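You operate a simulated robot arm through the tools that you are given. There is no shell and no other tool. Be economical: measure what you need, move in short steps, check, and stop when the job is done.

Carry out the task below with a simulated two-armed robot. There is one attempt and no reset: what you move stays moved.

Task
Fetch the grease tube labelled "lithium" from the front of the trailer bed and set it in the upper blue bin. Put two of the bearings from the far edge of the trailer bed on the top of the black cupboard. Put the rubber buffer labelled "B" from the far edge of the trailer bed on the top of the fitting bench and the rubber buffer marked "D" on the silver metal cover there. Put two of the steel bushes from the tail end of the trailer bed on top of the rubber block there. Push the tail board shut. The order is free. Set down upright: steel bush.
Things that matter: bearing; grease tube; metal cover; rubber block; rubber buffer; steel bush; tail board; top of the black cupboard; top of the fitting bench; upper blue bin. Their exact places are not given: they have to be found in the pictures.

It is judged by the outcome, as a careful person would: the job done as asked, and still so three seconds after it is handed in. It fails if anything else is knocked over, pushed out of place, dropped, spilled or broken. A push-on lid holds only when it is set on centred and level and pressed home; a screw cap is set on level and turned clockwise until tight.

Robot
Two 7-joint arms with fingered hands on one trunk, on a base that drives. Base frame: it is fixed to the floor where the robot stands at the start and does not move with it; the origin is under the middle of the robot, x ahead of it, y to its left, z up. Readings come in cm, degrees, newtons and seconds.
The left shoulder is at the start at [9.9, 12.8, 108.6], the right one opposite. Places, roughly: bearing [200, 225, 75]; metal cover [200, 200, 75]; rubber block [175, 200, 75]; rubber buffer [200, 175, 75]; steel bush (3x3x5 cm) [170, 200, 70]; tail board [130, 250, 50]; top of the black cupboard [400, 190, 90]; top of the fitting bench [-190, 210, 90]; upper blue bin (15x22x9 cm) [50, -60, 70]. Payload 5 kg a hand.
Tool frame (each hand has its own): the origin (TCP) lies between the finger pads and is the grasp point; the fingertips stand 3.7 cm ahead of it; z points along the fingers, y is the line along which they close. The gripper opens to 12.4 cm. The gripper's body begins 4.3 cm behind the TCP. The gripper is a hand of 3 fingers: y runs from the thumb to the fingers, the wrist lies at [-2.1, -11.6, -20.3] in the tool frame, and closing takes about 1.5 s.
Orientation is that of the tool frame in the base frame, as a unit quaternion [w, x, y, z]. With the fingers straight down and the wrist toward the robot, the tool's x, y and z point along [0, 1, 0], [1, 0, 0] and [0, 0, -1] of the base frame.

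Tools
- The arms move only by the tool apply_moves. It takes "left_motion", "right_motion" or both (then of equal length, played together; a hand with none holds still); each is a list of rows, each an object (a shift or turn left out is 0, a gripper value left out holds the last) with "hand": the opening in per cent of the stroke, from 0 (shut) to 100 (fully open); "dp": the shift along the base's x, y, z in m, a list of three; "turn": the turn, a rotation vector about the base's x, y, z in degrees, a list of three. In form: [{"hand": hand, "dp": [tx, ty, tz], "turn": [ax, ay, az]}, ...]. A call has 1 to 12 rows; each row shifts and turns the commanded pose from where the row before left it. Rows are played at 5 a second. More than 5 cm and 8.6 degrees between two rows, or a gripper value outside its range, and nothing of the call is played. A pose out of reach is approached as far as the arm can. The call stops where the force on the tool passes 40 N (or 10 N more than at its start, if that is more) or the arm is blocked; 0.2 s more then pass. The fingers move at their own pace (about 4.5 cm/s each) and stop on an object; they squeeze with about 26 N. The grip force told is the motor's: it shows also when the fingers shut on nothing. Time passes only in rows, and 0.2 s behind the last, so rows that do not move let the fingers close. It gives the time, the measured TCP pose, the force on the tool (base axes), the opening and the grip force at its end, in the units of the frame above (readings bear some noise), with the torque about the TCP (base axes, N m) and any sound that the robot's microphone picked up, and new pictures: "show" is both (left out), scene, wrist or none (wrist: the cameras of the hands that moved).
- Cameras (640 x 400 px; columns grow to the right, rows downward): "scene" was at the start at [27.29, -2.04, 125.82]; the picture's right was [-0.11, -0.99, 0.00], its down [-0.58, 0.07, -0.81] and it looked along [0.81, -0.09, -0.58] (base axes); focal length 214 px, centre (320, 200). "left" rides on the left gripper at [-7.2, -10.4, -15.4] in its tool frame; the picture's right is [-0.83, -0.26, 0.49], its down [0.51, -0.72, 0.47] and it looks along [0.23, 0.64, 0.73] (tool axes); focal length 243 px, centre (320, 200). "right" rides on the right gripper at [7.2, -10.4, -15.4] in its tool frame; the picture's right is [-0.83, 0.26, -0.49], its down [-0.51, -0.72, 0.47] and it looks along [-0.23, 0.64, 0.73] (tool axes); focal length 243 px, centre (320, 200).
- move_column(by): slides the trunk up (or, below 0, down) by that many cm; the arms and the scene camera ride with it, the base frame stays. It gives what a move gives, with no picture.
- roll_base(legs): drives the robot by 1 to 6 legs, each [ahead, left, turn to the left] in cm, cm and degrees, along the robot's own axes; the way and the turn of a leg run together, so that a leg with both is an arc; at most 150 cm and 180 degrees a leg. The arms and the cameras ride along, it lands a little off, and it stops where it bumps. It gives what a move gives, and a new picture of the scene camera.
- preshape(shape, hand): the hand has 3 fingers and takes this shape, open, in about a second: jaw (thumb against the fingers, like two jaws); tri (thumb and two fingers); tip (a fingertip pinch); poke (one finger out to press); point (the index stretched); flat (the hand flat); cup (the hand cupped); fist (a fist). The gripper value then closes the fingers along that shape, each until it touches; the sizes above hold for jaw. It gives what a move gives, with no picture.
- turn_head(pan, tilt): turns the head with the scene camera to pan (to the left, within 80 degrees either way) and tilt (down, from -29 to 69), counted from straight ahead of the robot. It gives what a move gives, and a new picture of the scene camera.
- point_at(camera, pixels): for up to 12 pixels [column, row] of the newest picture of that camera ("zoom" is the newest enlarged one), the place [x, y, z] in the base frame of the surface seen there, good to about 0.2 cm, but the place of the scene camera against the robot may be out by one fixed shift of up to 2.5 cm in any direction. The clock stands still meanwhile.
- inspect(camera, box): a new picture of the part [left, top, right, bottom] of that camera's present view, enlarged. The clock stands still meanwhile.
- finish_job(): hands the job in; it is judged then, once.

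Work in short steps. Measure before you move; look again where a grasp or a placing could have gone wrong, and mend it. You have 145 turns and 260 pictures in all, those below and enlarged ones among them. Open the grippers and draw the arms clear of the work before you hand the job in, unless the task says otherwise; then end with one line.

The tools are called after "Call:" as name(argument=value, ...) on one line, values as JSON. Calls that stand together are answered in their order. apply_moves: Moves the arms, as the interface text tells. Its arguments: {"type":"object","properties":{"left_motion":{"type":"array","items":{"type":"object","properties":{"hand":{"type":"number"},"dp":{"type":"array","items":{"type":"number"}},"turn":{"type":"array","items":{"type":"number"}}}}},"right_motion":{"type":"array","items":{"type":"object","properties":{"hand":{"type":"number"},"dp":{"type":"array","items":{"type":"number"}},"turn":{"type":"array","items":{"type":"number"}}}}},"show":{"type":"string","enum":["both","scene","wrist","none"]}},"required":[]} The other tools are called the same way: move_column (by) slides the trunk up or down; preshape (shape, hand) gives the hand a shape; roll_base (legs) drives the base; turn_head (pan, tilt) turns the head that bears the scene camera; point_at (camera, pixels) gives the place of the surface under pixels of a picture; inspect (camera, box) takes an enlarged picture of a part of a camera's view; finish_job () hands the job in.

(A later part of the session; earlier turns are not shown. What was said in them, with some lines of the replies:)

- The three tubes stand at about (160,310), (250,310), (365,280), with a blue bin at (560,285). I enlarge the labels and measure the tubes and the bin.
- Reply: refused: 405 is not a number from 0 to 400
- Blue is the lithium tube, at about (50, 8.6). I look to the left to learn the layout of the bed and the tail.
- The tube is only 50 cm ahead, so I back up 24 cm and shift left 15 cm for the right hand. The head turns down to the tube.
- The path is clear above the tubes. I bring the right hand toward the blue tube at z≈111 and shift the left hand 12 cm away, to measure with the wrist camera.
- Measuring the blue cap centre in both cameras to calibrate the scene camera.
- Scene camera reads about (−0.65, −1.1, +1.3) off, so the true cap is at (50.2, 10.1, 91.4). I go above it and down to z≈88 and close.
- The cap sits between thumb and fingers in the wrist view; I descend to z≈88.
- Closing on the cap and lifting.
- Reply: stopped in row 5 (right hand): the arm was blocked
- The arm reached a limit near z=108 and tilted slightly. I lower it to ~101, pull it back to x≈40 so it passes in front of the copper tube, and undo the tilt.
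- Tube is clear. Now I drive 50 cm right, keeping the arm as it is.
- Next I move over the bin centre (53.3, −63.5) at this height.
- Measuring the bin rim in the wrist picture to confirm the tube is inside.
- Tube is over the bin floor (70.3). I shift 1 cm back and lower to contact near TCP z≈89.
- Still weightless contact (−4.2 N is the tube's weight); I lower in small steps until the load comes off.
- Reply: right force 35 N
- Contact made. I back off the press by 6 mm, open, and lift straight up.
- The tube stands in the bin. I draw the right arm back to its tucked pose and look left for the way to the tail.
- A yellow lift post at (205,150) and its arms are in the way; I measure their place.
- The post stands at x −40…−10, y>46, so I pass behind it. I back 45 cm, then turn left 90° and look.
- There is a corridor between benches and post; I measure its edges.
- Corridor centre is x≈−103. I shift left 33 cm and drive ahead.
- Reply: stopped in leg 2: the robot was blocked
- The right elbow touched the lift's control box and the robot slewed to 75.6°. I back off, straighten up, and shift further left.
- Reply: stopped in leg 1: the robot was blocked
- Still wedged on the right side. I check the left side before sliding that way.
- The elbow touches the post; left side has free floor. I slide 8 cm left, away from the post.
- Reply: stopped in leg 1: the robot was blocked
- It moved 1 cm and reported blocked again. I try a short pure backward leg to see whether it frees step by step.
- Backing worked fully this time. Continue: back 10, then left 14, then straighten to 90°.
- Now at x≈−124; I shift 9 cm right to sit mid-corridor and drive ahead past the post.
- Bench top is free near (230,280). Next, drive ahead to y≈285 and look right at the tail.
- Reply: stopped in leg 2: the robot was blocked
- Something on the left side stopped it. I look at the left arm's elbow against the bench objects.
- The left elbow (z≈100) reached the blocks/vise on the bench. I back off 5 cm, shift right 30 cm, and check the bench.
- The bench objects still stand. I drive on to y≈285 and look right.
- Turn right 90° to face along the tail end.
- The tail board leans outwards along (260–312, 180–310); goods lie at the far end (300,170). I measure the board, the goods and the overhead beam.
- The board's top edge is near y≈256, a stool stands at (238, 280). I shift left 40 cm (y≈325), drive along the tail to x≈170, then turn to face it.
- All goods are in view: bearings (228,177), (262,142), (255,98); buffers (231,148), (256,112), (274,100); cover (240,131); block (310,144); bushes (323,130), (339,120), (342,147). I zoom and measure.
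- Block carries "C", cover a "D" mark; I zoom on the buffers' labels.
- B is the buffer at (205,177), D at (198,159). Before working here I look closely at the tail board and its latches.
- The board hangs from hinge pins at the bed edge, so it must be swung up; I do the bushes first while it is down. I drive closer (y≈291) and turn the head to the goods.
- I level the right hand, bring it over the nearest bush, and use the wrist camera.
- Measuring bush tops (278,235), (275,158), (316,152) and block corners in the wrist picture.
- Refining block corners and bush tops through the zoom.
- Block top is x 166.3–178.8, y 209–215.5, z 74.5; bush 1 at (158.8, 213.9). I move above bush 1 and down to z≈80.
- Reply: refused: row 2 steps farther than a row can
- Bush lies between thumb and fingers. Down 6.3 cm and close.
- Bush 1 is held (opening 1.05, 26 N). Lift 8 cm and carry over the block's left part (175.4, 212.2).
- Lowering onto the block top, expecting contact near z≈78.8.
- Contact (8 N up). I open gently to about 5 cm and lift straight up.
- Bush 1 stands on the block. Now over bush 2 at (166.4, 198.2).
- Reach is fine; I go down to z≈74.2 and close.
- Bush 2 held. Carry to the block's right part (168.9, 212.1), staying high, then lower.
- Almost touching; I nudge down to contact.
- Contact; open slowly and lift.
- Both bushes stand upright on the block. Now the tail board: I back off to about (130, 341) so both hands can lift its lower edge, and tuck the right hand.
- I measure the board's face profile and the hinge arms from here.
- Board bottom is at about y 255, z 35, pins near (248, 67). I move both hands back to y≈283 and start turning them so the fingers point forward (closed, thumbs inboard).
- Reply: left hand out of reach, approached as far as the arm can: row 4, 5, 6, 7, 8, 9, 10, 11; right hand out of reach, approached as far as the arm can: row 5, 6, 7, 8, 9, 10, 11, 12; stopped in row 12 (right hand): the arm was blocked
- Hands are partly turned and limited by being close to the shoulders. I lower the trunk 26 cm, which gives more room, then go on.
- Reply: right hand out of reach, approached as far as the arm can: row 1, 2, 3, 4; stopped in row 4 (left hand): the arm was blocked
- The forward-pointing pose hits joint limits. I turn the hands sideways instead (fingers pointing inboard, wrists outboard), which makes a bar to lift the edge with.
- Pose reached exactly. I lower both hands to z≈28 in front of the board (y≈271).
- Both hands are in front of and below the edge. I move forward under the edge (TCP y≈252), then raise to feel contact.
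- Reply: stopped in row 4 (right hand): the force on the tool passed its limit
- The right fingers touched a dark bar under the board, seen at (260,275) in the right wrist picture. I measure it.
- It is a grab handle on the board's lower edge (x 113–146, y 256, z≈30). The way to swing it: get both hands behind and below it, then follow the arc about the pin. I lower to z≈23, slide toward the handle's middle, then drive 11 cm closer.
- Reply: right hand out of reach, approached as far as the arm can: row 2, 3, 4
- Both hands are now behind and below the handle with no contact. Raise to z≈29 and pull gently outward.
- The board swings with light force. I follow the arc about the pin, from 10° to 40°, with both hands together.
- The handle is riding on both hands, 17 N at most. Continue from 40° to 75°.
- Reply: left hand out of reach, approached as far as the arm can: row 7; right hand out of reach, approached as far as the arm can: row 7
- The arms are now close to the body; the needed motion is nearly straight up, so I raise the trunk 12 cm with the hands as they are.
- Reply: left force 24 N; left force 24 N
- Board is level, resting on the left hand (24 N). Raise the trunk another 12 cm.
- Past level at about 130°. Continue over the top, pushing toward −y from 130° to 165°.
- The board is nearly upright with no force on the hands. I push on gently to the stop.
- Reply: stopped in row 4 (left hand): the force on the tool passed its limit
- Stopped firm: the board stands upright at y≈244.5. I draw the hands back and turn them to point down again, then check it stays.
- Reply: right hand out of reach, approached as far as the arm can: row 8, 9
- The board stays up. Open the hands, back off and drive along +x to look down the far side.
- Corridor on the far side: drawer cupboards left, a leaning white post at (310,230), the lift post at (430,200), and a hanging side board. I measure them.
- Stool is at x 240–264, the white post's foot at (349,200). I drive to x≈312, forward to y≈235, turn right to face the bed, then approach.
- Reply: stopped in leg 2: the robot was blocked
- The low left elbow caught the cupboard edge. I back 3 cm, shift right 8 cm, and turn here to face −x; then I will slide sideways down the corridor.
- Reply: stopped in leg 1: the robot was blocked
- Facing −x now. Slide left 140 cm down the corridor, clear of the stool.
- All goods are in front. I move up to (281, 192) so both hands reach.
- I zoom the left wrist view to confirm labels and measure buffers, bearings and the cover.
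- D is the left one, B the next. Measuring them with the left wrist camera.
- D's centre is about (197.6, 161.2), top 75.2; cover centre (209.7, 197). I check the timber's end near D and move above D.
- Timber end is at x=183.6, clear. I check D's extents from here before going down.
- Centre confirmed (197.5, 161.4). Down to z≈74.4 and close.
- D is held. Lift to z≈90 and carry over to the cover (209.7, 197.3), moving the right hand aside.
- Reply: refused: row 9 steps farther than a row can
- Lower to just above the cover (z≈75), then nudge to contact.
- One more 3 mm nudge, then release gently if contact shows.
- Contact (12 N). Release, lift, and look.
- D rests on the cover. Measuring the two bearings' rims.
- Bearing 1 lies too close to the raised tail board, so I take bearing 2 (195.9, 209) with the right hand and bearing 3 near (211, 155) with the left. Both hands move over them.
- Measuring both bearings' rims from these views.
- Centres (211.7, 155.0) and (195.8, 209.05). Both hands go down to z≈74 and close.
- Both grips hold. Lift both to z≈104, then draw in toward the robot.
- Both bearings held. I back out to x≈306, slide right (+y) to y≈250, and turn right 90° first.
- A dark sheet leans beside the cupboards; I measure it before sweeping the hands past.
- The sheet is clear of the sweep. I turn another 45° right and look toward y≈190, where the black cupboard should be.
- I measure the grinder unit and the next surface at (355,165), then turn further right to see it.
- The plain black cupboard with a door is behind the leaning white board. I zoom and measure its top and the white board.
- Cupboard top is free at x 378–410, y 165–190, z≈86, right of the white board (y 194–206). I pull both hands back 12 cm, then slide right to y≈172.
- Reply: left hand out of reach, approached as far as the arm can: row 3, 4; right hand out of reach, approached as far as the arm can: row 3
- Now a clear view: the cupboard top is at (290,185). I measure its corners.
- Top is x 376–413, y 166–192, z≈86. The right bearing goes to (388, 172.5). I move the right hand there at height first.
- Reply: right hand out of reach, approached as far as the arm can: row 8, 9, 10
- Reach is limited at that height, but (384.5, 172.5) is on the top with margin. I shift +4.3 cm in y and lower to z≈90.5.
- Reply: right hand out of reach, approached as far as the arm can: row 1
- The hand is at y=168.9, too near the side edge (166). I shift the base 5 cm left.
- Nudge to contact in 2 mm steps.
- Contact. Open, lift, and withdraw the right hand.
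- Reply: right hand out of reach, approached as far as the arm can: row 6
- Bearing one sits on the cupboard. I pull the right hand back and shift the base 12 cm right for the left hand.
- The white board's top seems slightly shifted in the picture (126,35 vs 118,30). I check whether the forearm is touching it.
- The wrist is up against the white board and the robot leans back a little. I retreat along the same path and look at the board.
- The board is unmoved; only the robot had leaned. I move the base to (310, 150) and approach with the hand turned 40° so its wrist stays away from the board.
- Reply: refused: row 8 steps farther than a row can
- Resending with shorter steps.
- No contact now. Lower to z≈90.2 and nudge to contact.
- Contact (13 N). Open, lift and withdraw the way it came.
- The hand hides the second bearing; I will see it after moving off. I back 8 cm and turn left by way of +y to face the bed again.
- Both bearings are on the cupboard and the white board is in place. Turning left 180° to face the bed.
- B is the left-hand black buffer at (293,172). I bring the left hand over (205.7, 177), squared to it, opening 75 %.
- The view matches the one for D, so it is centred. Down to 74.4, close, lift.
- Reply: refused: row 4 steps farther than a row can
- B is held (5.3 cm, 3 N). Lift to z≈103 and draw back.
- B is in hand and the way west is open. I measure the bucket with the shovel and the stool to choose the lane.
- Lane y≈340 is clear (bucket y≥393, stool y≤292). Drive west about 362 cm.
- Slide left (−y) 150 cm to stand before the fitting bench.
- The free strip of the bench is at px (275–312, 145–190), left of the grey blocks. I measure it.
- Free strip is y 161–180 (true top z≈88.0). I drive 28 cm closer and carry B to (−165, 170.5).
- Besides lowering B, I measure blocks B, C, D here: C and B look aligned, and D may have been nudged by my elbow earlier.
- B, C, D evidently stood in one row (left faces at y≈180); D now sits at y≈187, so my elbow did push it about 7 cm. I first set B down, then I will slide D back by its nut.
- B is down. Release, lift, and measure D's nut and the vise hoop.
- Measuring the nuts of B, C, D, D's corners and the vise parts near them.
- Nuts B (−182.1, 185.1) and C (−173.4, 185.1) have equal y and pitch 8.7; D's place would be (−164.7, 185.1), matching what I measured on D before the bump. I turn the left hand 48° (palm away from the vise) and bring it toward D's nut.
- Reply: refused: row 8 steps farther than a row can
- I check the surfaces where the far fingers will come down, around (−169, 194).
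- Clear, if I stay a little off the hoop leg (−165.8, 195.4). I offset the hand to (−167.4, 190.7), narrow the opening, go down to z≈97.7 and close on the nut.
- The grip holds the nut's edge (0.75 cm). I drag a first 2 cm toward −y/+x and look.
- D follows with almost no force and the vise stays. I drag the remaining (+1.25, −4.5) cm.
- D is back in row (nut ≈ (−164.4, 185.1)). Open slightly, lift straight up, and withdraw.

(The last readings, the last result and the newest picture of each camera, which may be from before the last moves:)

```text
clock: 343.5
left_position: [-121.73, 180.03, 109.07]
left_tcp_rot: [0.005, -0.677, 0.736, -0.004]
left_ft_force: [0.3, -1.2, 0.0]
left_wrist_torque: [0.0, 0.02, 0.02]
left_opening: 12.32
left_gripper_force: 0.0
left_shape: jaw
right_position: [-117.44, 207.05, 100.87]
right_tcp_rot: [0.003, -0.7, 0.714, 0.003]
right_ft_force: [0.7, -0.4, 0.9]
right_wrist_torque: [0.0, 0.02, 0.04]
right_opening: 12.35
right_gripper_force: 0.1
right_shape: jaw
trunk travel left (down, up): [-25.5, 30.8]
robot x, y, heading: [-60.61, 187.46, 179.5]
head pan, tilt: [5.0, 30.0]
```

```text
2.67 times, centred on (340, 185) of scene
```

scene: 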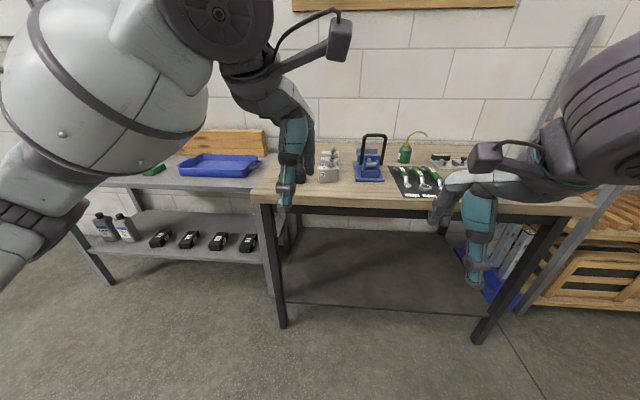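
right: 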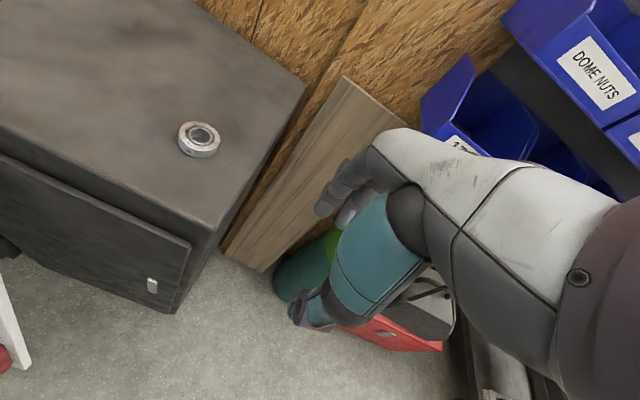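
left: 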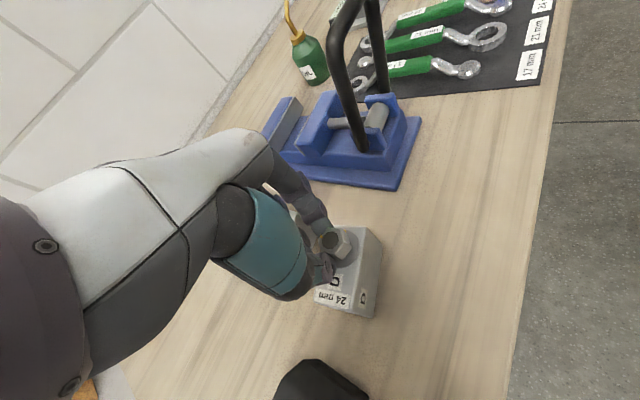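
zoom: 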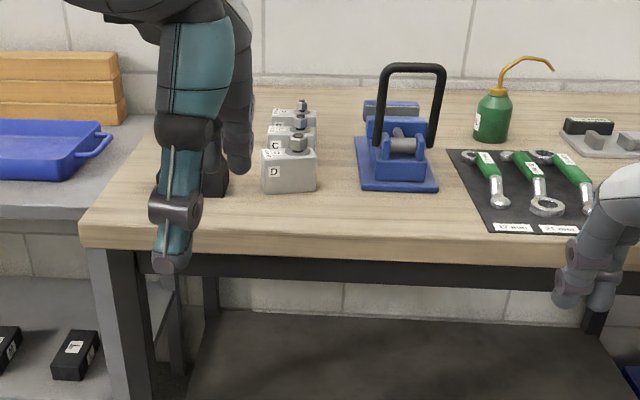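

The blocks B, C and D stand in one row again and buffer B is on the bench. Both hands are open and clear, and the tail board was upright when I drove past it, so I hand the job in.

Call:
finish_job()

```text
The job is handed in.
```

The job is handed in with every item placed as asked and the tail board shut. Driving past the fitting bench early on, my elbow pushed block D out of its row. I slid it back to where I judged it had stood, since I had no exact record of its original position.
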